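You operate a simulated robot arm through the tools that you are given. There is no shell and no other tool. Be economical: measure what you need, move in short steps, check, and stop when the job is done.

The job below is to be done with a simulated two-armed robot. You get a single attempt, and the scene is never put back.

JOB
Brush the dust off the cabinet's top and wipe the smear off its blue door.
Fine: hand brush for the dust, back on its peg; white sponge for the smear, back where it was. What is to be rubbed or washed off counts as gone when no trace of it is left.

Only the result counts: the job must be done as asked and must still hold three seconds after the hand-in. Knocking over, shifting, dropping, spilling or breaking anything else fails it.

ROBOT AND FRAMES
Two 7-joint arms with two-finger parallel grippers on one trunk, hanging from a carriage that runs on a rail from [0.423, 0.002] to [-1.757, -0.006] (x, y) and turns from -693 to -6 degrees about z. Base frame: it is fixed where the carriage stands at the start and does not move with it; the origin is on the floor, on the carriage's upright axis, x ahead of it, y to its left, z up; the surface under the hand at the start is at about z = 0.86. Lengths are in m, angles in degrees, forces in N, time in s.
The left shoulder is at the start at [0.04, 0.161, 1.463], the right one opposite. With the tool pointing down near the work surface each hand reaches from about 0.1 to 0.66 m from the robot's upright axis, wherever it stands, measured 20 degrees to its own side. Places, roughly: blue door [0.2, 0.3, 0.5]; blue dust [0.5, 0.4, 0.9]; brush peg [0.6, 0, 1.4]; hand brush (10x4x20 cm) [0.6, 0, 1.3]. Payload 4.4 kg a hand.
Tool frame (each hand has its own): the origin (TCP) lies between the finger pads and is the grasp point; the fingertips stand 0.023 m ahead of it; z points along the fingers, y is the line along which they close. The gripper opens to 0.094 m. The fingers are 0.038 m wide and 0.01 m thick; the gripper's body (0.054 by 0.096 m) begins 0.039 m behind the TCP.
Orientation is that of the tool frame in the base frame, as a unit quaternion [x, y, z, w]. With the fingers straight down and closing along the base's y, the tool's x points along the base's -x, its y along +y and its z along -z.

CONTROLS
- The arms move only by the tool jog_arm. It takes "left_series", "right_series" or both (then of equal length, played together; a hand with none holds still); each is a list of rows, each an object of numbers (a shift or turn left out is 0, a gripper value left out holds the last): "rx", "ry", "rz": the turn, a rotation vector about the base's x, y, z in degrees; "x", "y", "z": the shift along the base's x, y, z in m; "jaw": the opening in per cent of the stroke, from 0 (shut) to 100 (fully open). In form: [{"rx": .., "ry": .., "rz": .., "x": .., "y": .., "z": .., "jaw": ..}, ...]. A call has 1 to 12 rows; each row is the pose to reach, as a shift and turn from the pose commanded when the call began. Each row takes 0.2 s and may step no farther than 0.05 m and 8.6 degrees from the row before; otherwise, or with a gripper value out of range, the whole call is refused. A pose out of reach is approached as far as the arm can. The call stops where the force on the tool passes 40 N (or 10 N more than at its start, if that is more) or the arm is blocked; 0.2 s more then pass. The fingers move at their own pace (about 0.045 m/s each) and stop on an object; they squeeze with about 35 N. The grip force told is the motor's: it shows also when the fingers shut on nothing. Time passes only in rows, and 0.2 s behind the last, so rows that repeat a pose let the fingers close. It gives the time, the measured TCP pose, the force on the tool (base axes), the opening and the grip force at its end, in the units of the frame above (readings bear some noise), with the torque about the TCP (base axes, N m) and any sound that the robot's microphone picked up, and new pictures: "pictures" is both (left out), scene, wrist or none (wrist: the cameras of the hands that moved).
- Cameras (640 x 400 px; columns grow to the right, rows downward): "scene" is now at [0.2157, 0.0341, 1.74]; the picture's right is [0.53, -0.85, 0.00], its down [-0.72, -0.45, -0.52] and it looks along [0.45, 0.28, -0.85] (base axes); focal length 214 px, centre (320, 200). "left" rides on the left gripper at [0.086, -0.016, -0.074] in its tool frame; the picture's right is [0.18, 0.98, 0.00], its down [-0.58, 0.11, -0.81] and it looks along [-0.79, 0.15, 0.59] (tool axes); focal length 243 px, centre (320, 200). "right" rides on the right gripper at [0.086, 0.016, -0.075] in its tool frame; the picture's right is [-0.18, 0.98, 0.00], its down [-0.58, -0.11, -0.81] and it looks along [-0.79, -0.15, 0.59] (tool axes); focal length 243 px, centre (320, 200). There is no depth. A picture from a camera that has moved, and an enlarged one, comes with that camera's place and axes in the base frame and with its lens.
- slide_trunk(by): slides the trunk up (or, below 0, down) by that many m; the arms and the scene camera ride with it, the base frame stays. It gives what a move gives, with no picture.
- base_move(legs): drives the robot by 1 to 6 legs, each [ahead, left, turn to the left] in m, m and degrees, along the robot's own axes; the way and the turn of a leg run together, so that a leg with both is an arc; at most 1.5 m and 180 degrees a leg. The arms and the cameras ride along, it lands a little off, and it stops where it bumps. It keeps to its track: a leg is cut to what the track allows. It gives what a move gives, and a new picture of the scene camera.
- aim_head(pan, tilt): turns the head with the scene camera to pan (to the left, within 86 degrees either way) and tilt (down, from -29 to 69), counted from straight ahead of the robot. It gives what a move gives, and a new picture of the scene camera.
- enlarge(camera, box): a new picture of the part [left, top, right, bottom] of that camera's present view, enlarged. It takes no simulated time.
- finish_job(): hands the job in; it is judged then, once.

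Work in short steps. Places have to be worked out from the pictures, the camera data and where the tool is seen: move nearer, look again, correct. Check each grasp and each placing, and mend what went wrong. You have 120 turns and 260 pictures in all, those below and enlarged ones among them. Open the grippers and draw the arms clear of the work before you hand the job in, unless the task says otherwise; then end with one line.

The tools are called as name(argument=value, ...) on one line, values as JSON. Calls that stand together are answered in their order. jog_arm: Moves the arms, as the interface text tells. Its arguments: {"type":"object","properties":{"left_series":{"type":"array"},"right_series":{"type":"array"},"pictures":{"type":"string","enum":["both","scene","wrist","none"]}},"required":[]} The other tools are called the same way: slide_trunk (by) slides the trunk up or down; base_move (legs) drives the base; aim_head (pan, tilt) turns the head that bears the scene camera; enlarge (camera, box) takes an enlarged picture of a part of a camera's view; finish_job () hands the job in.

At the start:

```text
time_s: 0.0
left_eef_pos: [0.3443, 0.5101, 1.588]
left_tool_rot: [-0.001, 1.0, 0.0, 0.001]
left_contact_force: [0.8, 0.3, 0.7]
left_moment: [-0.02, -0.03, -0.02]
left_opening: 0.094
left_grasp_force: 0.1
right_eef_pos: [0.5156, 0.0349, 1.5763]
right_tool_rot: [0.0, 1.0, 0.0, 0.0]
right_contact_force: [0.1, 0.8, 0.0]
right_moment: [-0.02, -0.04, -0.03]
right_opening: 0.094
right_grasp_force: 0.0
trunk travel left (down, up): [-0.6, 0.17]
robot x, y, heading: [0.002, -0.0041, 0.1]
head pan, tilt: [31.8, 58.4]
```

scene: 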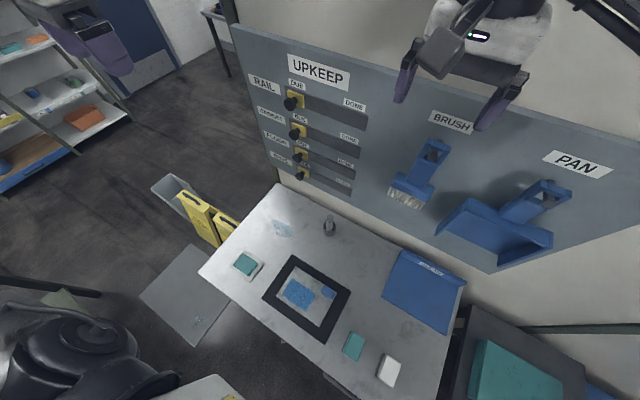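
right: 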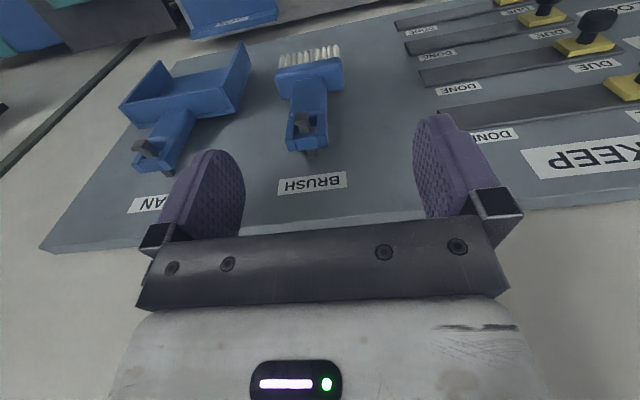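
left: 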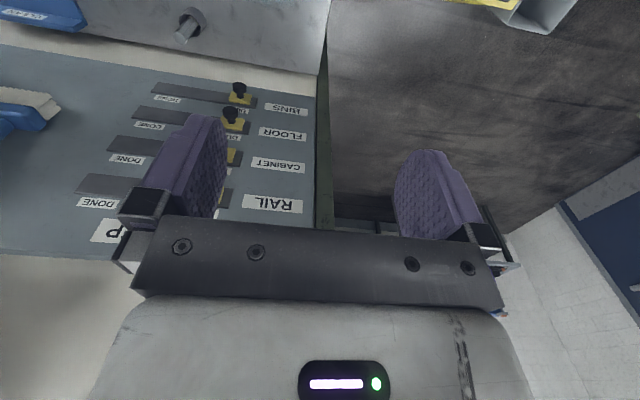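

I start by looking closer at the table/cabinet region and the brush.

enlarge(camera="scene", box=[180, 170, 480, 400])

enlarge(camera="scene", box=[230, 20, 640, 280])

aim_head(pan=60, tilt=65)

```text
1.74 times, centred on (330, 285) of scene
camera zoom: at [0.2157, 0.0341, 1.74], right [0.53, -0.85, 0.0], down [-0.72, -0.45, -0.52], along [0.45, 0.28, -0.85], focal length 373 px, centre (303, 52)
```

zoom: 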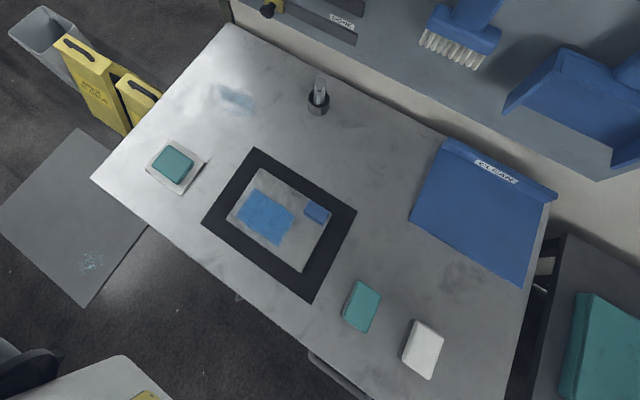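

```text
1.54 times, centred on (435, 150) of scene
camera zoom: at [0.2157, 0.0341, 1.74], right [0.53, -0.85, 0.0], down [-0.72, -0.45, -0.52], along [0.45, 0.28, -0.85], focal length 330 px, centre (143, 277)
```

zoom: 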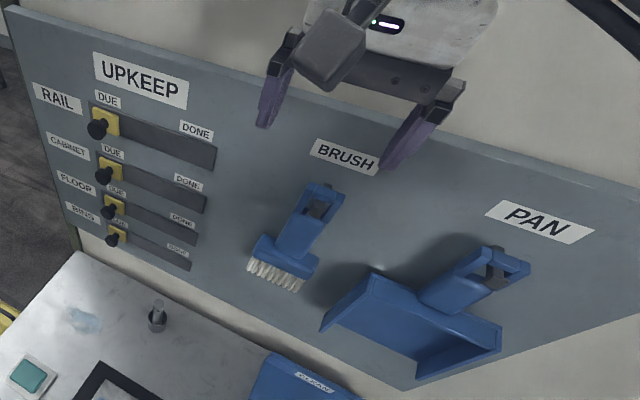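

```text
time_s: 0.9
left_eef_pos: [0.3451, 0.5119, 1.5862]
left_tool_rot: [0.0, 1.0, 0.0, 0.0]
left_contact_force: [-0.6, 0.6, 0.8]
left_moment: [0.03, -0.02, 0.03]
left_opening: 0.094
left_grasp_force: 0.0
right_eef_pos: [0.5157, 0.0351, 1.5758]
right_tool_rot: [0.0, 1.0, 0.0, 0.0]
right_contact_force: [0.1, -0.7, 0.2]
right_moment: [0.02, 0.0, 0.02]
right_opening: 0.0942
right_grasp_force: 0.1
trunk travel left (down, up): [-0.6, 0.17]
robot x, y, heading: [0.0024, -0.0018, -0.3]
head pan, tilt: [60.0, 65.0]
camera scene: at [0.1879, 0.0507, 1.7326], right [0.87, -0.5, 0.0], down [-0.45, -0.78, -0.42], along [0.21, 0.37, -0.91], focal length 214 px, centre (320, 200)
```

scene: 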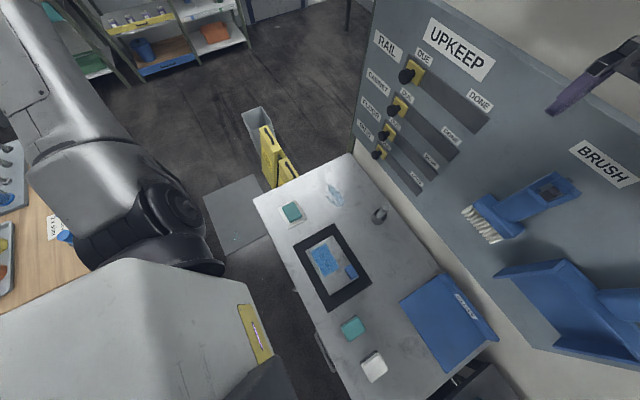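

The faint blue patch near [0.47, 0.39] is the dust, the white sponge is near [0.25, -0.21], and the cabinet spans roughly x 0.14..0.65, y -0.38..0.56. I aim the head at the brush to locate it and the peg.

aim_head(pan=0, tilt=45)

enlarge(camera="right", box=[220, 20, 420, 200])

```text
time_s: 2.2
left_eef_pos: [0.3459, 0.5108, 1.587]
left_tool_rot: [0.0, 1.0, 0.0, -0.001]
left_contact_force: [0.8, 0.1, 0.6]
left_moment: [-0.01, 0.0, 0.01]
left_opening: 0.0942
left_grasp_force: 0.1
right_eef_pos: [0.5167, 0.0338, 1.5756]
right_tool_rot: [0.0, 1.0, 0.0, 0.0]
right_contact_force: [0.9, -0.7, -0.8]
right_moment: [-0.03, -0.04, 0.0]
right_opening: 0.0941
right_grasp_force: 0.1
trunk travel left (down, up): [-0.6, 0.17]
robot x, y, heading: [0.001, -0.001, 0.0]
head pan, tilt: [0.0, 45.0]
camera scene: at [0.2388, -0.0018, 1.7576], right [0.0, -1.0, 0.0], down [-0.71, 0.0, -0.71], along [0.71, 0.0, -0.71], focal length 214 px, centre (320, 200)
```

scene: 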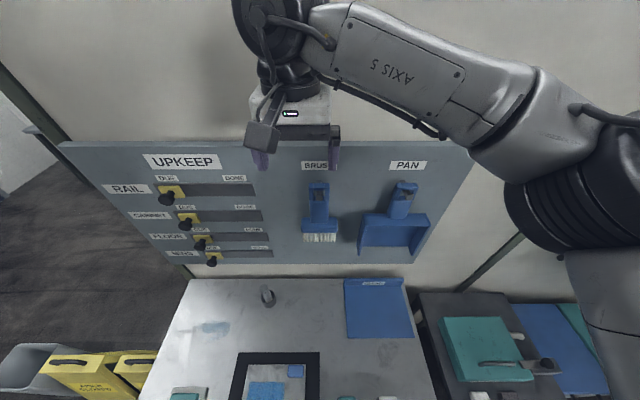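

```text
2.22 times, centred on (320, 110) of right
camera zoom: at [0.4305, 0.0512, 1.6512], right [0.18, 0.98, 0.0], down [0.58, -0.11, 0.81], along [0.79, -0.15, -0.59], focal length 539 px, centre (320, 400)
```

zoom: 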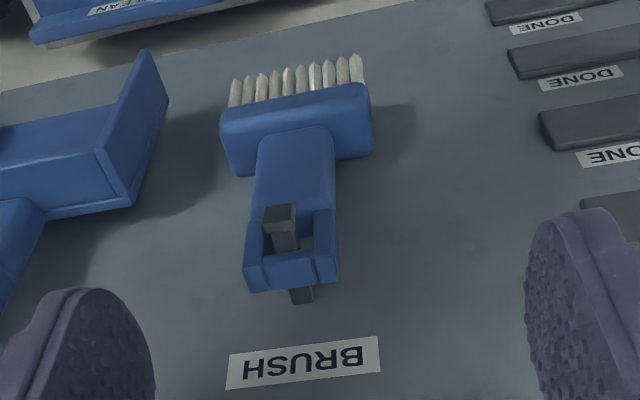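

The brush hangs with bristles down on a peg near [0.60, 0, 1.41]. I clear the right hand away to the right and turn the left hand to point forward, since the dust lies on the left side.

jog_arm(right_series=[{"x": -0.02, "y": -0.03}, {"x": -0.04, "y": -0.06}, {"x": -0.06, "y": -0.09}, {"x": -0.08, "y": -0.12}, {"x": -0.1, "y": -0.15}, {"x": -0.12, "y": -0.18}, {"x": -0.14, "y": -0.21}, {"x": -0.16, "y": -0.24}, {"x": -0.18, "y": -0.27}, {"x": -0.2, "y": -0.3}, {"x": -0.2, "y": -0.33}], left_series=[{"ry": -8.5, "y": -0.03, "z": -0.015}, {"ry": -17, "y": -0.06, "z": -0.03}, {"ry": -25.5, "y": -0.09, "z": -0.045}, {"ry": -34, "y": -0.12, "z": -0.06}, {"ry": -42.5, "y": -0.15, "z": -0.075}, {"ry": -51, "y": -0.18, "z": -0.09}, {"ry": -59.5, "y": -0.21, "z": -0.105}, {"ry": -68, "y": -0.24, "z": -0.12}, {"ry": -76.5, "y": -0.27, "z": -0.135}, {"ry": -85, "y": -0.3, "z": -0.15}, {"ry": -90, "y": -0.33, "z": -0.165}])

```text
time_s: 4.6
left_eef_pos: [0.4715, 0.1609, 1.4365]
left_tool_rot: [0.0, 0.706, -0.001, 0.709]
left_contact_force: [0.5, 0.6, -1.2]
left_moment: [0.02, -0.03, -0.03]
left_opening: 0.0938
left_grasp_force: 0.0
left hand out of reach, approached as far as the arm can: row 6, 7, 8, 9, 10, 11
right_eef_pos: [0.3167, -0.2937, 1.5748]
right_tool_rot: [-0.002, 1.0, 0.001, -0.001]
right_contact_force: [-0.4, 0.5, -1.0]
right_moment: [0.01, 0.01, 0.02]
right_opening: 0.0942
right_grasp_force: 0.1
trunk travel left (down, up): [-0.6, 0.17]
robot x, y, heading: [-0.0045, 0.0017, 0.1]
head pan, tilt: [0.0, 45.0]
camera scene: at [0.239, -0.0012, 1.7579], right [0.0, -1.0, 0.0], down [-0.71, 0.0, -0.71], along [0.71, 0.0, -0.71], focal length 214 px, centre (320, 200)
camera right: at [0.2305, -0.2783, 1.6506], right [0.18, 0.98, 0.0], down [0.58, -0.11, 0.81], along [0.79, -0.15, -0.59], focal length 243 px, centre (320, 200)
camera left: at [0.3969, 0.1445, 1.3494], right [0.0, 0.98, -0.19], down [-0.81, 0.11, 0.58], along [0.59, 0.15, 0.79], focal length 243 px, centre (320, 200)
```

scene: 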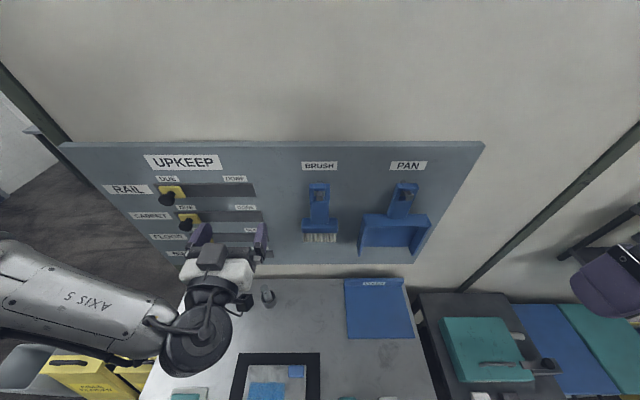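
right: 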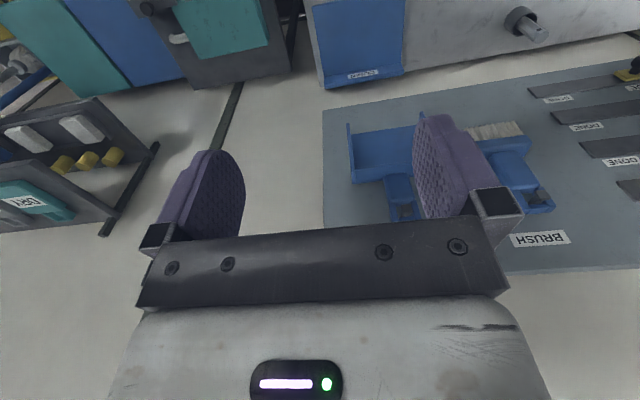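
left: 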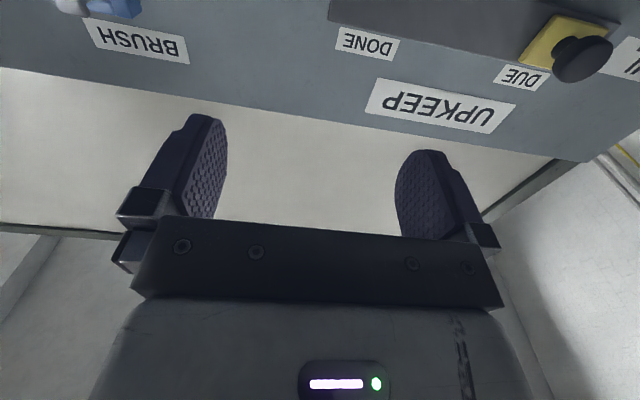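

The left hand points forward but can't fold closer, so I'll back the base later. First enlarge the unobstructed brush view.

enlarge(camera="scene", box=[270, 150, 370, 260])

base_move(legs=[[-0.2, 0, 0]])

```text
3.64 times, centred on (320, 205) of scene
camera zoom: at [0.239, -0.0012, 1.7579], right [0.0, -1.0, 0.0], down [-0.71, 0.0, -0.71], along [0.71, 0.0, -0.71], focal length 780 px, centre (320, 182)
```

zoom: 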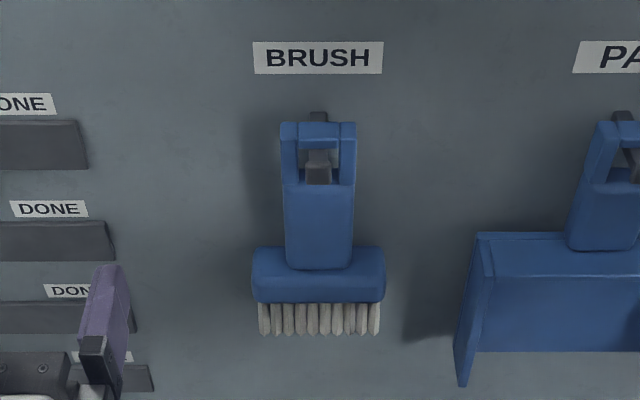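

```text
time_s: 6.2
left_eef_pos: [0.2694, 0.158, 1.4352]
left_tool_rot: [0.0, 0.707, 0.001, 0.707]
left_contact_force: [0.2, -0.1, 0.0]
left_moment: [-0.02, -0.01, 0.0]
left_opening: 0.0942
left_grasp_force: 0.0
right_eef_pos: [0.1136, -0.2952, 1.5753]
right_tool_rot: [-0.001, 1.0, 0.001, 0.001]
right_contact_force: [0.2, 0.0, 0.5]
right_moment: [0.01, -0.03, 0.0]
right_opening: 0.0939
right_grasp_force: 0.1
trunk travel left (down, up): [-0.6, 0.17]
robot x, y, heading: [-0.2032, 0.0003, -0.0]
head pan, tilt: [0.0, 45.0]
camera scene: at [0.0368, -0.0027, 1.7576], right [0.0, -1.0, 0.0], down [-0.71, 0.0, -0.71], along [0.71, 0.0, -0.71], focal length 214 px, centre (320, 200)
```

scene: 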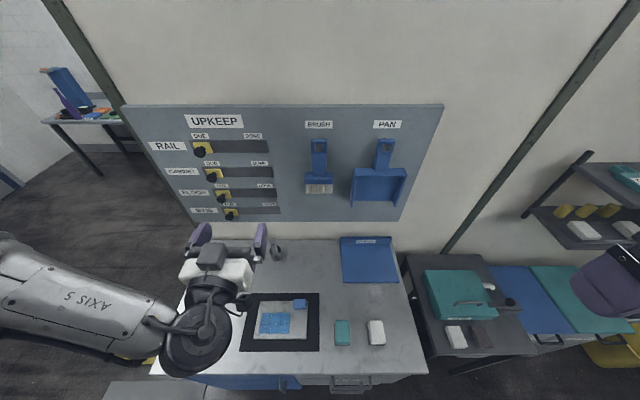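

Brush is at y≈0.00. I enlarge from the new place to triangulate its depth.

enlarge(camera="scene", box=[280, 110, 360, 210])

enlarge(camera="scene", box=[140, 220, 460, 400])

```text
4.00 times, centred on (320, 160) of scene
camera zoom: at [0.0368, -0.0027, 1.7576], right [0.0, -1.0, 0.0], down [-0.71, 0.0, -0.71], along [0.71, 0.0, -0.71], focal length 858 px, centre (320, 360)
```

zoom: 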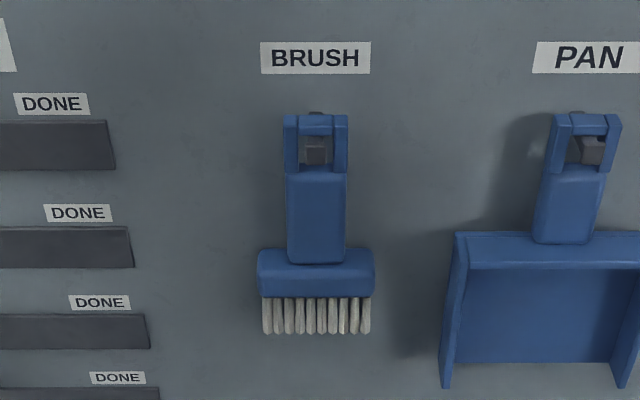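

```text
2.00 times, centred on (300, 310) of scene
camera zoom: at [0.0368, -0.0027, 1.7576], right [0.0, -1.0, 0.0], down [-0.71, 0.0, -0.71], along [0.71, 0.0, -0.71], focal length 429 px, centre (360, -20)
```

zoom: 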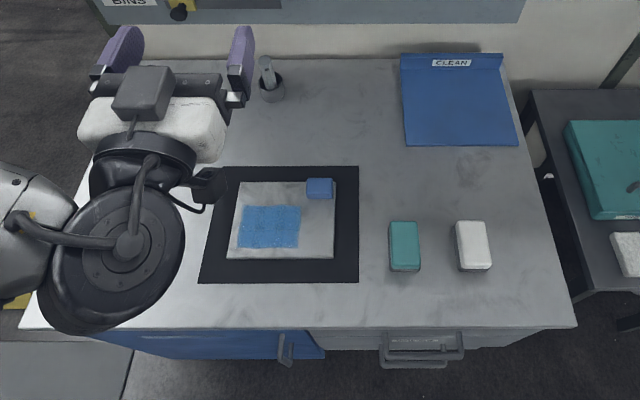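

Triangulation: handle solid from z 1.31 to 1.40, front face x≈0.60, y≈0; bristle ends z≈1.24; board at x≈0.635. I move the left hand to a stand-off in front of the handle.

jog_arm(left_series=[{"y": -0.04, "z": -0.02, "x": 0.02}, {"y": -0.08, "z": -0.04, "x": 0.05}, {"y": -0.12, "z": -0.06, "x": 0.08}, {"y": -0.158, "z": -0.083, "x": 0.11}, {"y": -0.158, "z": -0.083, "x": 0.15}, {"y": -0.158, "z": -0.083, "x": 0.18}, {"y": -0.158, "z": -0.083, "x": 0.2}])

```text
refused: row 2 steps farther than a row can; nothing moved
```

The second row was slightly too long; I resend with smaller steps.

jog_arm(left_series=[{"y": -0.03, "z": -0.02, "x": 0.02}, {"y": -0.06, "z": -0.04, "x": 0.04}, {"y": -0.09, "z": -0.06, "x": 0.06}, {"y": -0.12, "z": -0.083, "x": 0.08}, {"y": -0.14, "z": -0.083, "x": 0.11}, {"y": -0.158, "z": -0.083, "x": 0.14}, {"y": -0.158, "z": -0.083, "x": 0.18}, {"y": -0.158, "z": -0.083, "x": 0.2}])

```text
time_s: 8.0
left_eef_pos: [0.4068, 0.1421, 1.4317]
left_tool_rot: [0.0, 0.707, 0.0, 0.707]
left_contact_force: [0.1, 0.2, -0.3]
left_moment: [0.0, 0.02, -0.01]
left_opening: 0.0939
left_grasp_force: 0.0
left hand out of reach, approached as far as the arm can: row 1, 2, 3, 4, 5, 6, 7, 8
right_eef_pos: [0.1137, -0.2955, 1.575]
right_tool_rot: [0.001, 1.0, 0.0, 0.0]
right_contact_force: [0.0, -0.1, -0.1]
right_moment: [0.0, 0.01, 0.01]
right_opening: 0.0941
right_grasp_force: 0.1
trunk travel left (down, up): [-0.6, 0.17]
robot x, y, heading: [-0.201, 0.0017, -0.2]
head pan, tilt: [0.0, 45.0]
camera scene: at [0.037, -0.0026, 1.7577], right [0.0, -1.0, 0.0], down [-0.71, 0.0, -0.71], along [0.71, 0.0, -0.71], focal length 214 px, centre (320, 200)
camera left: at [0.3319, 0.1269, 1.3451], right [0.0, 0.98, -0.18], down [-0.81, 0.11, 0.58], along [0.59, 0.15, 0.79], focal length 243 px, centre (320, 200)
```

scene: 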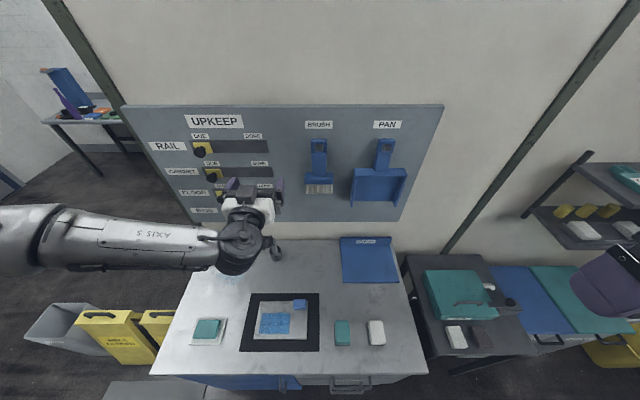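
left: 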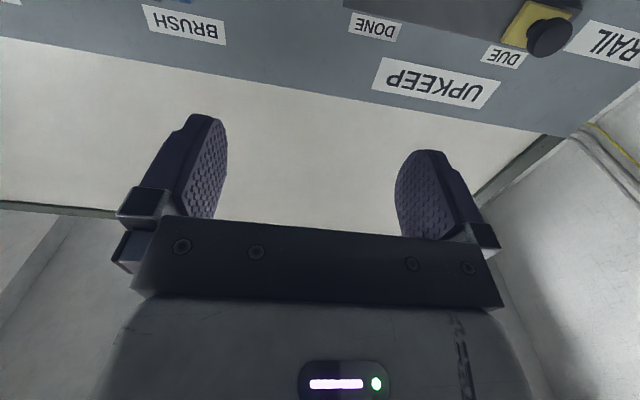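

The hand only got partly there, so I test whether moving further forward frees the reach.

jog_arm(left_series=[{"x": 0.04, "y": -0.01}, {"x": 0.07, "y": -0.02}, {"x": 0.1, "y": -0.03}, {"x": 0.1, "y": -0.03}], pictures="scene")

```text
time_s: 9.0
left_eef_pos: [0.4709, 0.1629, 1.4535]
left_tool_rot: [0.0, 0.707, 0.0, 0.707]
left_contact_force: [-0.5, -0.7, -0.5]
left_moment: [-0.03, 0.01, 0.0]
left_opening: 0.0938
left_grasp_force: 0.0
left hand out of reach, approached as far as the arm can: row 1, 2, 3, 4
right_eef_pos: [0.1144, -0.2967, 1.5754]
right_tool_rot: [0.0, 1.0, -0.001, 0.001]
right_contact_force: [0.1, 1.0, 0.1]
right_moment: [0.01, -0.04, 0.0]
right_opening: 0.0939
right_grasp_force: 0.1
trunk travel left (down, up): [-0.6, 0.17]
robot x, y, heading: [-0.2004, -0.0007, 0.1]
head pan, tilt: [0.0, 45.0]
camera scene: at [0.0369, -0.0027, 1.7576], right [0.0, -1.0, 0.0], down [-0.71, 0.0, -0.71], along [0.71, 0.0, -0.71], focal length 214 px, centre (320, 200)
```

scene: 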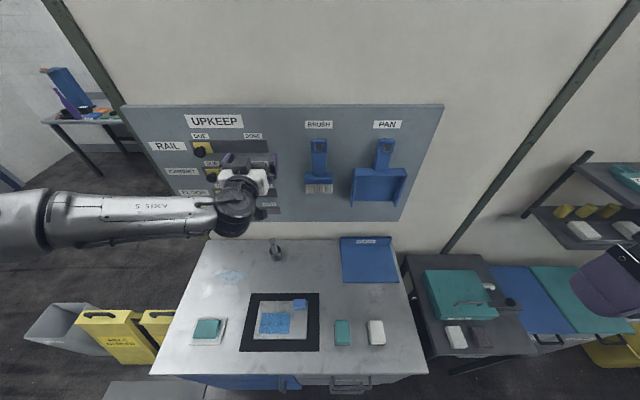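

The wrist seems limited at shoulder height; raising the trunk puts the brush well below the shoulder, which should help.

slide_trunk(by=0.17)

jog_arm(left_series=[{"x": 0.0, "y": -0.02, "z": -0.04}, {"x": 0.0, "y": -0.04, "z": -0.08}, {"x": 0.0, "y": -0.06, "z": -0.12}, {"x": 0.0, "y": -0.08, "z": -0.16}, {"x": 0.0, "y": -0.1, "z": -0.2}, {"x": 0.0, "y": -0.12, "z": -0.24}, {"x": 0.0, "y": -0.15, "z": -0.26}], pictures="scene")

```text
time_s: 11.0
left_eef_pos: [0.4715, 0.1627, 1.6237]
left_tool_rot: [0.001, 0.707, -0.001, 0.707]
left_contact_force: [-0.1, 0.3, 0.1]
left_moment: [0.01, -0.01, -0.02]
left_opening: 0.0939
left_grasp_force: 0.0
right_eef_pos: [0.1139, -0.2966, 1.7457]
right_tool_rot: [0.0, 1.0, 0.0, 0.0]
right_contact_force: [-0.4, 0.0, 0.0]
right_moment: [-0.01, 0.04, -0.03]
right_opening: 0.0941
right_grasp_force: 0.0
trunk travel left (down, up): [-0.77, 0.0]
robot x, y, heading: [-0.2001, -0.0043, 0.1]
head pan, tilt: [0.0, 45.0]
```

```text
time_s: 12.6
left_eef_pos: [0.4103, 0.1892, 1.5369]
left_tool_rot: [0.001, 0.707, -0.001, 0.707]
left_contact_force: [-0.2, 0.1, 0.1]
left_moment: [-0.02, 0.03, 0.03]
left_opening: 0.0939
left_grasp_force: 0.0
left hand out of reach, approached as far as the arm can: row 1, 2, 3, 4, 5, 6, 7
right_eef_pos: [0.1142, -0.296, 1.7446]
right_tool_rot: [0.001, 1.0, 0.0, 0.0]
right_contact_force: [-0.1, 0.0, -0.7]
right_moment: [0.0, 0.04, 0.03]
right_opening: 0.0937
right_grasp_force: 0.0
trunk travel left (down, up): [-0.77, 0.0]
robot x, y, heading: [-0.2014, -0.0007, 0.1]
head pan, tilt: [0.0, 45.0]
camera scene: at [0.0369, -0.0027, 1.9276], right [0.0, -1.0, 0.0], down [-0.71, 0.0, -0.71], along [0.71, 0.0, -0.71], focal length 214 px, centre (320, 200)
```

scene: 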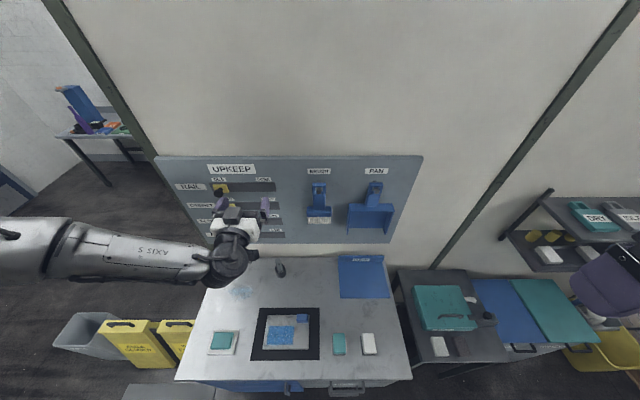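

Still limited; I ease the pitch (fingers 30° below horizontal) and see whether the reach opens.

jog_arm(left_series=[{"ry": 8}, {"ry": 16}, {"ry": 24}, {"ry": 30}, {"ry": 30, "y": -0.03, "z": -0.03}, {"ry": 30, "y": -0.06, "z": -0.06}, {"ry": 30, "y": -0.09, "z": -0.09}, {"ry": 30, "y": -0.12, "z": -0.12}, {"ry": 30, "y": -0.15, "z": -0.14}, {"ry": 30, "y": -0.18, "z": -0.16}], pictures="scene")

```text
time_s: 14.8
left_eef_pos: [0.3643, 0.1588, 1.4824]
left_tool_rot: [0.001, 0.866, -0.001, 0.5]
left_contact_force: [0.2, 0.4, 0.5]
left_moment: [-0.04, -0.03, -0.01]
left_opening: 0.094
left_grasp_force: 0.0
left hand out of reach, approached as far as the arm can: row 6, 7, 8, 9, 10
right_eef_pos: [0.1146, -0.2971, 1.7448]
right_tool_rot: [0.0, 1.0, 0.0, 0.0]
right_contact_force: [-1.2, -1.3, 0.6]
right_moment: [0.0, -0.04, -0.01]
right_opening: 0.0942
right_grasp_force: 0.0
trunk travel left (down, up): [-0.77, 0.0]
robot x, y, heading: [-0.2041, 0.0019, -0.2]
head pan, tilt: [0.0, 45.0]
camera scene: at [0.0369, -0.0027, 1.9276], right [0.0, -1.0, 0.0], down [-0.71, 0.0, -0.71], along [0.71, 0.0, -0.71], focal length 214 px, centre (320, 200)
```

scene: 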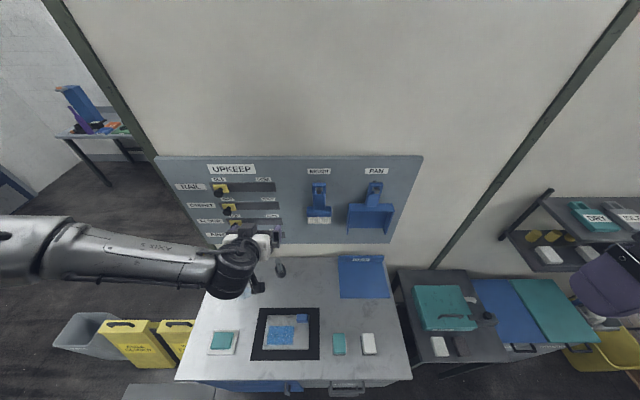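

The arm is likely too folded: with fingers forward the hand should be ~0.8 m ahead of the axis. I back the base more and extend the arm.

base_move(legs=[[-0.2, 0, 0]])

jog_arm(left_series=[{"x": 0.05}, {"x": 0.1}, {"x": 0.15}, {"x": 0.2}, {"x": 0.25}, {"x": 0.25, "y": -0.04}, {"x": 0.25, "y": -0.08}, {"x": 0.25, "y": -0.12}, {"x": 0.25, "y": -0.16}], pictures="scene")

```text
time_s: 16.4
left_eef_pos: [0.1633, 0.1562, 1.4827]
left_tool_rot: [0.001, 0.866, -0.001, 0.5]
left_contact_force: [-0.4, 0.6, 0.1]
left_moment: [-0.01, -0.01, 0.0]
left_opening: 0.0939
left_grasp_force: 0.0
right_eef_pos: [-0.0882, -0.2975, 1.7444]
right_tool_rot: [0.002, 1.0, 0.0, 0.0]
right_contact_force: [-0.6, -0.6, 0.0]
right_moment: [-0.02, 0.03, 0.02]
right_opening: 0.0938
right_grasp_force: 0.0
trunk travel left (down, up): [-0.77, 0.0]
robot x, y, heading: [-0.4013, 0.0009, -0.2]
head pan, tilt: [0.0, 45.0]
camera scene: at [-0.1631, -0.0041, 1.9276], right [0.0, -1.0, 0.0], down [-0.71, 0.0, -0.71], along [0.71, 0.0, -0.71], focal length 214 px, centre (320, 200)
```

scene: 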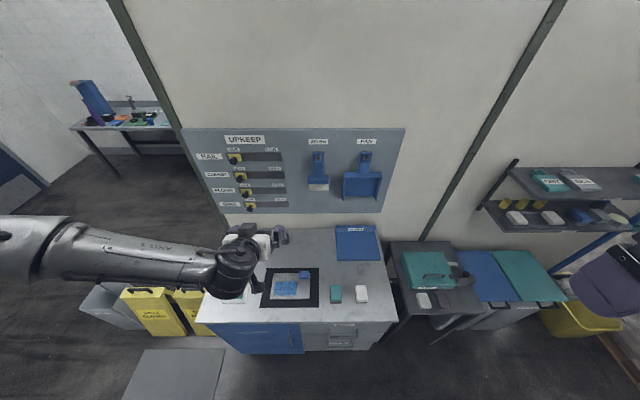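

```text
time_s: 18.4
left_eef_pos: [0.2768, 0.172, 1.5609]
left_tool_rot: [0.001, 0.866, -0.001, 0.5]
left_contact_force: [0.3, -1.2, -0.1]
left_moment: [-0.03, 0.01, -0.01]
left_opening: 0.0941
left_grasp_force: 0.0
left hand out of reach, approached as far as the arm can: row 1, 2, 3, 4, 5, 6, 7, 8, 9
right_eef_pos: [-0.0872, -0.2961, 1.7451]
right_tool_rot: [0.002, 1.0, 0.0, 0.001]
right_contact_force: [0.2, 0.8, 0.2]
right_moment: [0.01, 0.0, -0.03]
right_opening: 0.0943
right_grasp_force: 0.1
trunk travel left (down, up): [-0.77, 0.0]
robot x, y, heading: [-0.4001, -0.0037, -0.4]
head pan, tilt: [0.0, 45.0]
camera scene: at [-0.1632, -0.004, 1.9276], right [0.0, -1.0, 0.0], down [-0.71, 0.0, -0.71], along [0.71, 0.0, -0.71], focal length 214 px, centre (320, 200)
```

scene: 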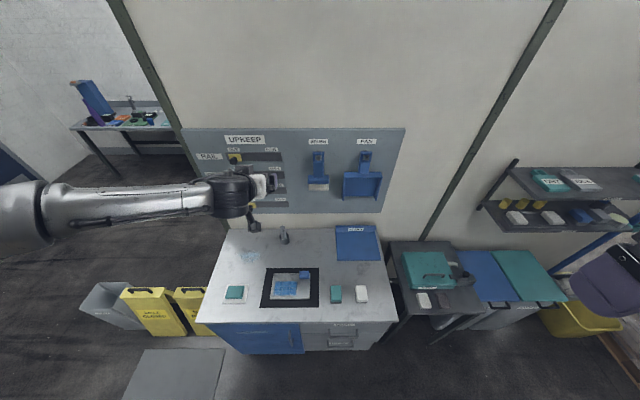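

Horizontal pointing isn't available in this arm posture. Alternative: grip the handle's top from above with fingers tilted ~20° off vertical. I turn the left tool back and retract it.

jog_arm(left_series=[{"ry": 8, "x": -0.03}, {"ry": 16, "x": -0.06}, {"ry": 24, "x": -0.09}, {"ry": 32, "x": -0.12}, {"ry": 40, "x": -0.15}, {"ry": 40, "x": -0.19}, {"ry": 40, "x": -0.22, "z": 0.02}, {"ry": 40, "x": -0.22, "z": 0.02}], pictures="scene")

enlarge(camera="scene", box=[100, 210, 420, 400])

```text
time_s: 20.2
left_eef_pos: [0.0561, 0.1776, 1.5817]
left_tool_rot: [0.002, 0.985, -0.003, 0.174]
left_contact_force: [-1.2, 0.7, -0.4]
left_moment: [0.02, 0.01, -0.03]
left_opening: 0.0941
left_grasp_force: 0.0
right_eef_pos: [-0.0864, -0.2972, 1.7456]
right_tool_rot: [0.002, 1.0, 0.0, 0.0]
right_contact_force: [0.6, -1.2, 0.9]
right_moment: [0.01, 0.03, -0.01]
right_opening: 0.094
right_grasp_force: 0.1
trunk travel left (down, up): [-0.77, 0.0]
robot x, y, heading: [-0.4053, -0.0015, -0.3]
head pan, tilt: [0.0, 45.0]
camera scene: at [-0.1632, -0.0041, 1.9276], right [0.0, -1.0, 0.0], down [-0.71, 0.0, -0.71], along [0.71, 0.0, -0.71], focal length 214 px, centre (320, 200)
```

scene: 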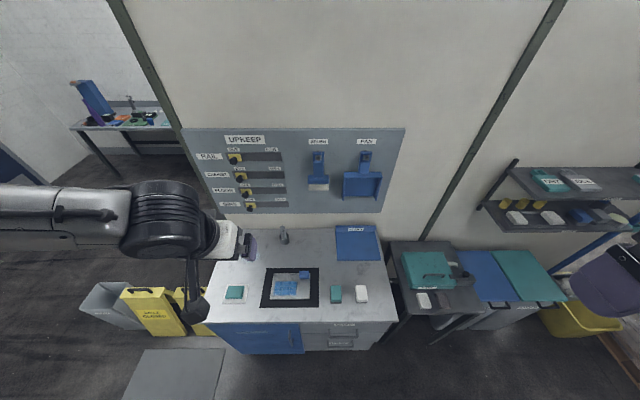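

```text
2.00 times, centred on (260, 305) of scene
camera zoom: at [-0.1632, -0.0041, 1.9276], right [0.0, -1.0, 0.0], down [-0.71, 0.0, -0.71], along [0.71, 0.0, -0.71], focal length 429 px, centre (440, -10)
```

zoom: 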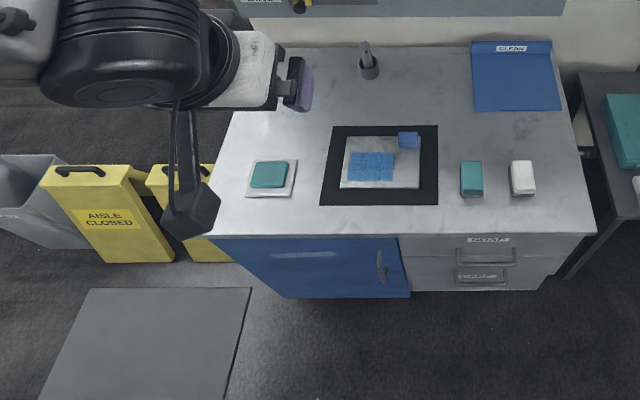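

The smear shows on the upper part of the blue door. Now I drive ahead 0.4 with the left hand tilted 20°.

base_move(legs=[[0.4, 0, 0]])

jog_arm(left_series=[{"y": -0.04}, {"y": -0.08}, {"y": -0.12}, {"y": -0.16}, {"y": -0.177}, {"y": -0.177, "x": 0.03}, {"y": -0.177, "x": 0.06}, {"y": -0.177, "x": 0.06}])

```text
time_s: 22.7
left_eef_pos: [0.4572, 0.1744, 1.5796]
left_tool_rot: [0.005, 0.985, -0.003, 0.173]
left_contact_force: [0.5, 0.3, -0.6]
left_moment: [0.0, 0.05, 0.02]
left_opening: 0.0941
left_grasp_force: 0.2
right_eef_pos: [0.3107, -0.2995, 1.7462]
right_tool_rot: [0.006, 1.0, 0.0, 0.0]
right_contact_force: [-0.1, -0.1, 0.2]
right_moment: [-0.01, 0.0, 0.01]
right_opening: 0.0942
right_grasp_force: 0.0
trunk travel left (down, up): [-0.77, 0.0]
robot x, y, heading: [-0.0024, 0.0014, -0.8]
head pan, tilt: [0.0, 45.0]
camera scene: at [0.2366, -0.0049, 1.9276], right [-0.01, -1.0, 0.0], down [-0.71, 0.01, -0.71], along [0.71, -0.01, -0.71], focal length 214 px, centre (320, 200)
```

scene: 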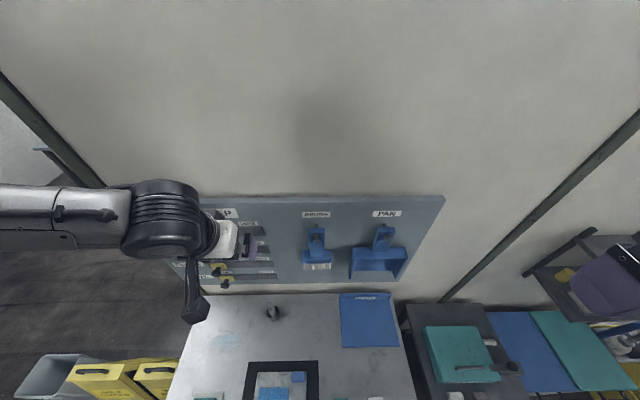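

```text
time_s: 24.5
left_eef_pos: [0.4791, 0.0926, 1.5881]
left_tool_rot: [0.005, 0.985, -0.002, 0.173]
left_contact_force: [-0.3, 0.0, 0.3]
left_moment: [-0.03, -0.03, -0.03]
left_opening: 0.094
left_grasp_force: 0.0
left hand out of reach, approached as far as the arm can: row 3, 4, 5, 6, 7, 8
right_eef_pos: [0.3104, -0.2989, 1.7458]
right_tool_rot: [0.006, 1.0, 0.0, 0.0]
right_contact_force: [-0.1, 0.2, -0.1]
right_moment: [-0.02, -0.02, 0.03]
right_opening: 0.0939
right_grasp_force: 0.1
trunk travel left (down, up): [-0.77, 0.0]
robot x, y, heading: [-0.0024, -0.0022, -0.6]
head pan, tilt: [0.0, 45.0]
camera scene: at [0.2366, -0.0049, 1.9276], right [-0.01, -1.0, 0.0], down [-0.71, 0.01, -0.71], along [0.71, -0.01, -0.71], focal length 214 px, centre (320, 200)
camera left: at [0.3719, 0.0775, 1.6284], right [-0.16, 0.98, -0.07], down [0.27, 0.11, 0.96], along [0.95, 0.14, -0.29], focal length 243 px, centre (320, 200)
```

scene: 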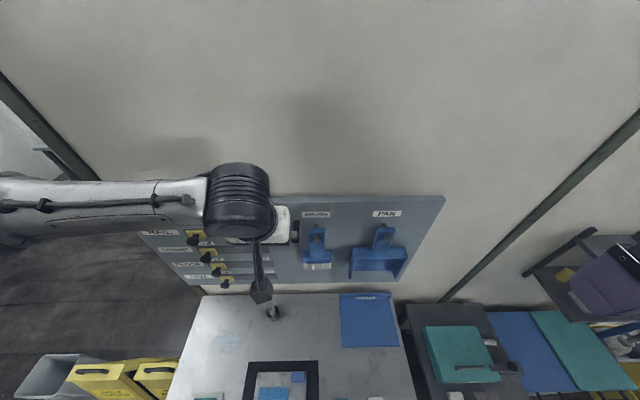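
left: 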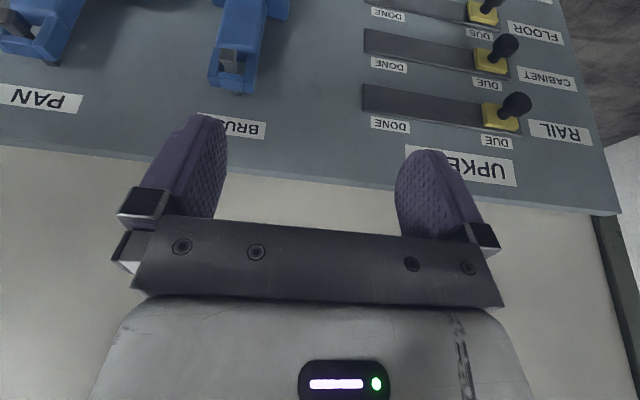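

The left hand reaches best ~20° to its own side, so I turn the robot right by 25° so the brush lies on its left side.

base_move(legs=[[-0.05, 0, -25]])

```text
time_s: 26.1
left_eef_pos: [0.4228, -0.123, 1.5892]
left_tool_rot: [0.221, 0.96, -0.041, 0.169]
left_contact_force: [-0.1, -0.3, -0.2]
left_moment: [-0.02, 0.02, 0.0]
left_opening: 0.0942
left_grasp_force: 0.1
right_eef_pos: [0.1036, -0.4052, 1.7457]
right_tool_rot: [0.225, 0.974, 0.0, 0.0]
right_contact_force: [0.0, -0.7, -0.3]
right_moment: [0.01, -0.02, 0.0]
right_opening: 0.0939
right_grasp_force: 0.0
trunk travel left (down, up): [-0.77, 0.0]
robot x, y, heading: [-0.0506, 0.0003, -25.8]
head pan, tilt: [0.0, 45.0]
camera scene: at [0.1642, -0.108, 1.9276], right [-0.44, -0.9, 0.0], down [-0.64, 0.31, -0.71], along [0.64, -0.31, -0.71], focal length 214 px, centre (320, 200)
```

scene: 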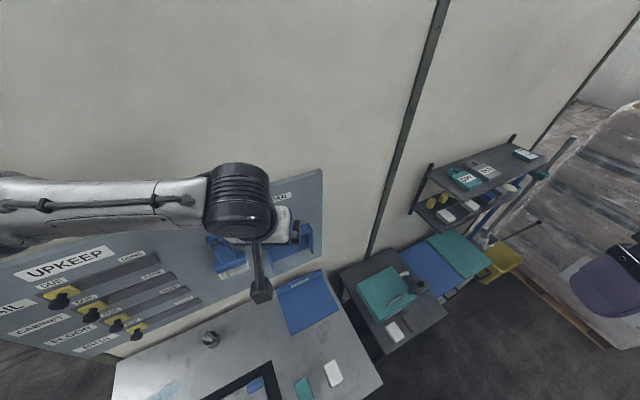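

Turned. I realign the tool by +26° about z while bringing it to y≈0, staying at x≈0.42.

jog_arm(left_series=[{"rz": 6.5, "y": 0.03}, {"rz": 13, "y": 0.06}, {"rz": 19.5, "y": 0.09}, {"rz": 26, "y": 0.123}, {"rz": 26, "y": 0.123, "x": 0.02, "z": -0.03}, {"rz": 26, "y": 0.123, "x": 0.04, "z": -0.06}])

aim_head(pan=26, tilt=45)

```text
time_s: 27.6
left_eef_pos: [0.4643, 0.0009, 1.5284]
left_tool_rot: [0.0, 0.985, -0.001, 0.173]
left_contact_force: [-0.7, -0.2, -0.1]
left_moment: [0.02, 0.02, 0.01]
left_opening: 0.0942
left_grasp_force: 0.0
right_eef_pos: [0.1035, -0.4049, 1.7455]
right_tool_rot: [0.225, 0.974, 0.0, 0.0]
right_contact_force: [-0.1, 0.0, -0.2]
right_moment: [-0.06, 0.0, 0.01]
right_opening: 0.0941
right_grasp_force: 0.2
trunk travel left (down, up): [-0.77, 0.0]
robot x, y, heading: [-0.0528, 0.0007, -26.2]
head pan, tilt: [0.0, 45.0]
camera scene: at [0.1641, -0.1079, 1.9277], right [-0.44, -0.9, 0.0], down [-0.64, 0.31, -0.71], along [0.64, -0.31, -0.71], focal length 214 px, centre (320, 200)
camera left: at [0.3574, -0.0138, 1.5678], right [-0.17, 0.98, -0.07], down [0.27, 0.11, 0.96], along [0.95, 0.15, -0.29], focal length 243 px, centre (320, 200)
```

scene: 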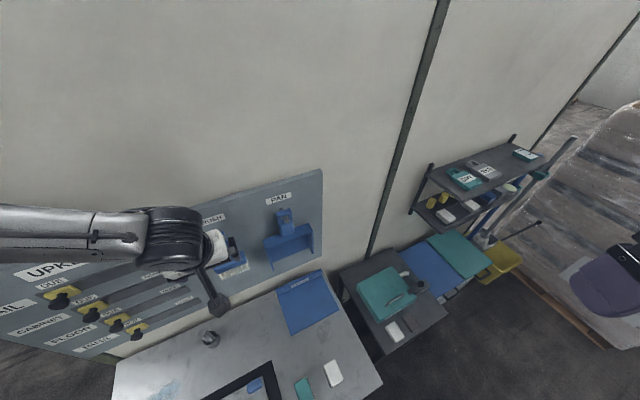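
left: 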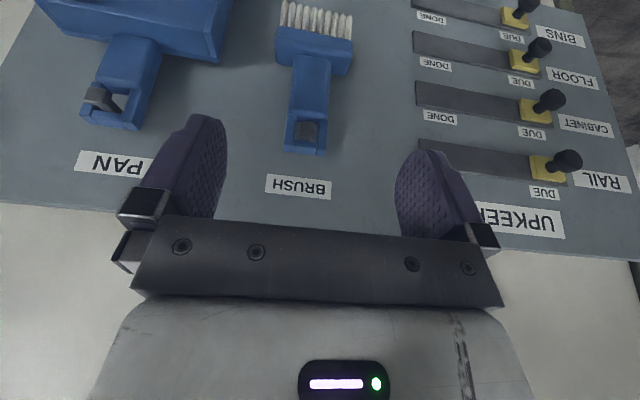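

```text
time_s: 28.4
left_eef_pos: [0.4637, 0.0015, 1.529]
left_tool_rot: [-0.002, 0.985, -0.001, 0.173]
left_contact_force: [0.3, 0.9, -0.1]
left_moment: [-0.01, -0.02, -0.01]
left_opening: 0.0938
left_grasp_force: 0.1
right_eef_pos: [0.1037, -0.4045, 1.7461]
right_tool_rot: [0.225, 0.974, 0.0, 0.0]
right_contact_force: [0.3, -0.9, -0.3]
right_moment: [0.01, 0.01, -0.01]
right_opening: 0.0939
right_grasp_force: 0.0
trunk travel left (down, up): [-0.77, 0.0]
robot x, y, heading: [-0.0489, 0.0004, -25.9]
head pan, tilt: [26.0, 45.0]
camera scene: at [0.1724, -0.0724, 1.9276], right [0.0, -1.0, 0.0], down [-0.71, 0.0, -0.71], along [0.71, 0.0, -0.71], focal length 214 px, centre (320, 200)
```

scene: 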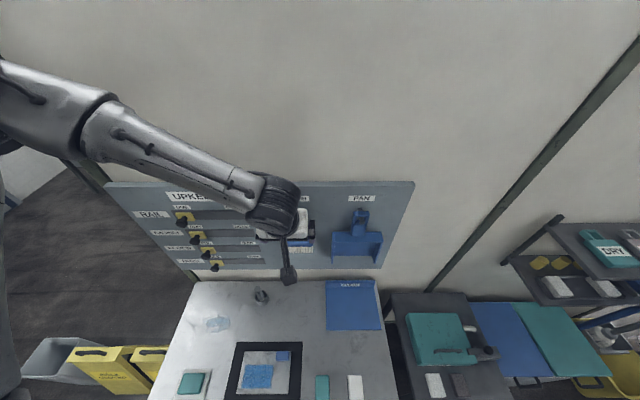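

Now reach is fine here. I try pitching further (to 30° below horizontal) so I can grip the solid mid-handle clear of the peg.

jog_arm(left_series=[{"ry": -8, "x": -0.02, "z": -0.02}, {"ry": -16, "x": -0.04, "z": -0.04}, {"ry": -24, "x": -0.04, "z": -0.06}, {"ry": -32, "x": -0.04, "z": -0.08}, {"ry": -40, "x": -0.04, "z": -0.1}, {"ry": -40, "x": -0.04, "z": -0.1}])

```text
time_s: 29.9
left_eef_pos: [0.4391, 0.0234, 1.4504]
left_tool_rot: [0.0, 0.865, -0.002, 0.501]
left_contact_force: [0.9, 0.7, 0.2]
left_moment: [0.0, 0.0, 0.02]
left_opening: 0.0941
left_grasp_force: 0.0
left hand out of reach, approached as far as the arm can: row 4, 5, 6
right_eef_pos: [0.104, -0.4049, 1.7456]
right_tool_rot: [0.226, 0.974, 0.0, 0.0]
right_contact_force: [0.4, -0.6, -0.5]
right_moment: [0.01, -0.02, 0.03]
right_opening: 0.0942
right_grasp_force: 0.0
trunk travel left (down, up): [-0.77, 0.0]
robot x, y, heading: [-0.0478, 0.0005, -25.8]
head pan, tilt: [26.0, 45.0]
camera scene: at [0.1724, -0.0723, 1.9276], right [0.0, -1.0, 0.0], down [-0.71, 0.0, -0.71], along [0.71, 0.0, -0.71], focal length 214 px, centre (320, 200)
camera left: at [0.3317, 0.0084, 1.4128], right [-0.09, 0.98, -0.16], down [-0.41, 0.11, 0.91], along [0.91, 0.15, 0.39], focal length 243 px, centre (320, 200)
```

scene: 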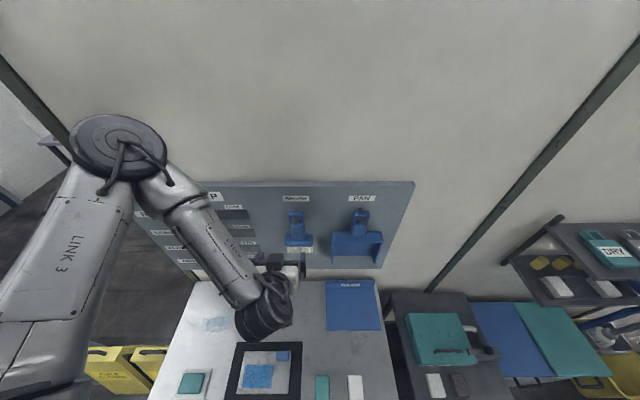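
left: 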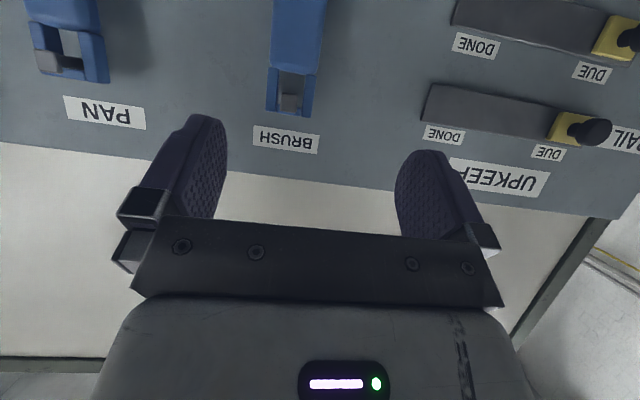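

Posture changed nicely (elbow up), almost fully reached. I try going forward and down toward the stand-off.

jog_arm(left_series=[{"x": 0.03, "y": -0.01, "z": -0.02}, {"x": 0.05, "y": -0.023, "z": -0.05}, {"x": 0.06, "y": -0.023, "z": -0.08}, {"x": 0.07, "y": -0.023, "z": -0.1}, {"x": 0.07, "y": -0.023, "z": -0.1}])

```text
time_s: 31.1
left_eef_pos: [0.5208, 0.039, 1.4003]
left_tool_rot: [0.0, 0.866, -0.002, 0.5]
left_contact_force: [0.5, -0.3, -0.8]
left_moment: [0.02, -0.05, 0.0]
left_opening: 0.0939
left_grasp_force: 0.0
left hand out of reach, approached as far as the arm can: row 1, 2, 3, 4, 5
right_eef_pos: [0.1044, -0.4043, 1.745]
right_tool_rot: [0.224, 0.974, 0.0, 0.0]
right_contact_force: [-0.9, -0.3, 0.6]
right_moment: [-0.01, -0.02, 0.02]
right_opening: 0.0941
right_grasp_force: 0.0
trunk travel left (down, up): [-0.77, 0.0]
robot x, y, heading: [-0.0489, 0.0005, -26.0]
head pan, tilt: [26.0, 45.0]
camera scene: at [0.1724, -0.0723, 1.9276], right [0.0, -1.0, 0.0], down [-0.71, 0.0, -0.71], along [0.71, 0.0, -0.71], focal length 214 px, centre (320, 200)
camera left: at [0.4123, 0.024, 1.3619], right [-0.09, 0.98, -0.16], down [-0.41, 0.11, 0.91], along [0.91, 0.15, 0.39], focal length 243 px, centre (320, 200)
```

scene: 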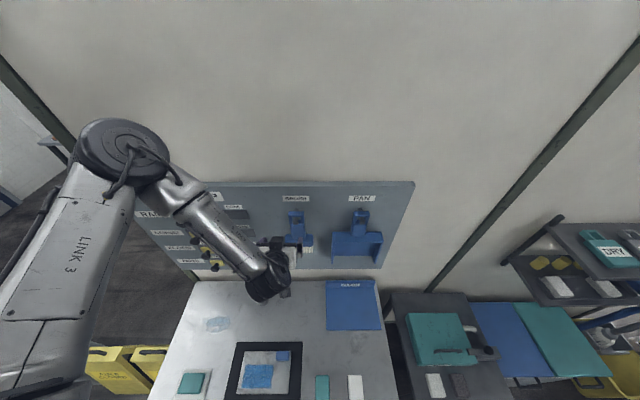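
left: 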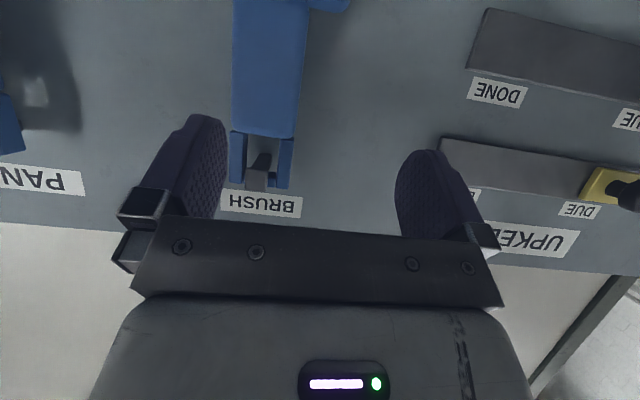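

The limit pushes the hand left and up by ~4 cm; I relax the pitch by 14° and retarget y=0, x≈0.50.

jog_arm(left_series=[{"ry": 7, "x": -0.015}, {"ry": 14, "x": -0.03}, {"ry": 14, "x": -0.03, "y": -0.02}, {"ry": 14, "x": -0.03, "y": -0.039, "z": 0.0}, {"ry": 14, "x": -0.03, "y": -0.039, "z": 0.0}])

```text
time_s: 32.2
left_eef_pos: [0.4889, 0.0029, 1.4025]
left_tool_rot: [0.0, 0.921, -0.002, 0.39]
left_contact_force: [-0.2, 0.5, -0.5]
left_moment: [-0.05, 0.02, 0.01]
left_opening: 0.0943
left_grasp_force: 0.1
right_eef_pos: [0.1033, -0.405, 1.7462]
right_tool_rot: [0.224, 0.974, -0.001, 0.0]
right_contact_force: [0.0, 0.1, 0.5]
right_moment: [0.02, 0.03, -0.02]
right_opening: 0.0941
right_grasp_force: 0.0
trunk travel left (down, up): [-0.77, 0.0]
robot x, y, heading: [-0.0471, 0.0019, -25.9]
head pan, tilt: [26.0, 45.0]
camera scene: at [0.1724, -0.0723, 1.9276], right [0.0, -1.0, 0.0], down [-0.71, 0.0, -0.71], along [0.71, 0.0, -0.71], focal length 214 px, centre (320, 200)
camera left: at [0.3757, -0.013, 1.3917], right [-0.13, 0.98, -0.14], down [-0.17, 0.11, 0.98], along [0.98, 0.15, 0.16], focal length 243 px, centre (320, 200)
```

scene: 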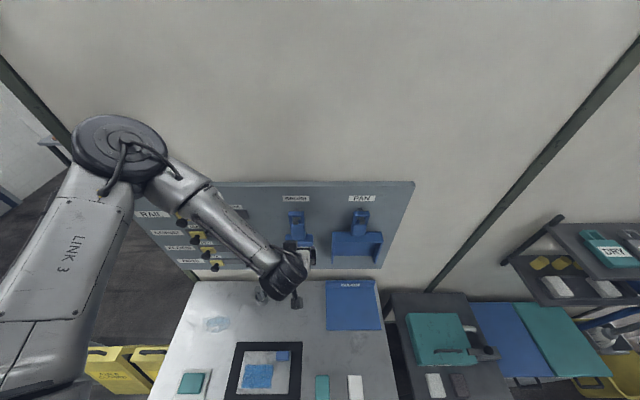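
left: 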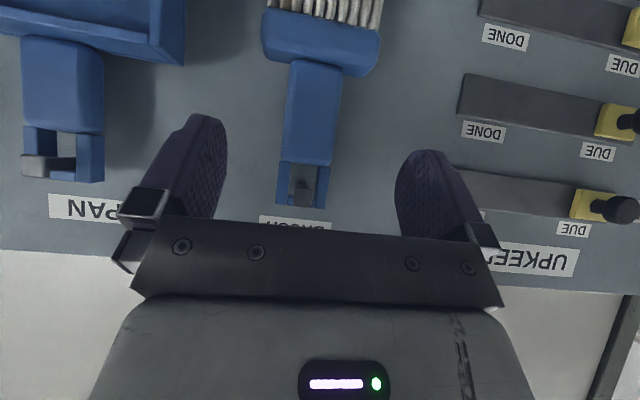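

Reached with 46° tilt, aligned with the brush. I enlarge the wrist view to locate the peg tip and the handle.

enlarge(camera="left", box=[240, 0, 400, 230])

```text
1.74 times, centred on (320, 115) of left
camera zoom: at [0.3757, -0.013, 1.3917], right [-0.13, 0.98, -0.14], down [-0.17, 0.11, 0.98], along [0.98, 0.15, 0.16], focal length 422 px, centre (320, 348)
```

zoom: 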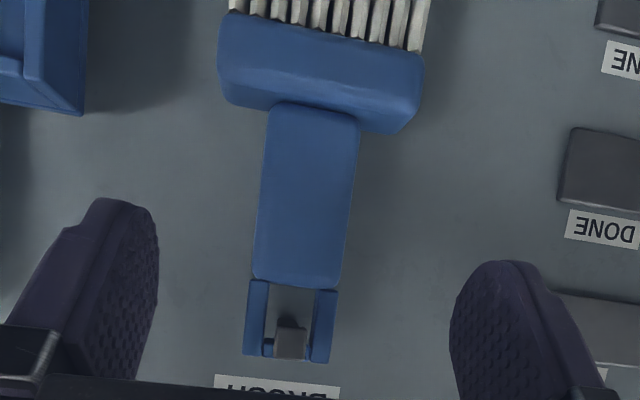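

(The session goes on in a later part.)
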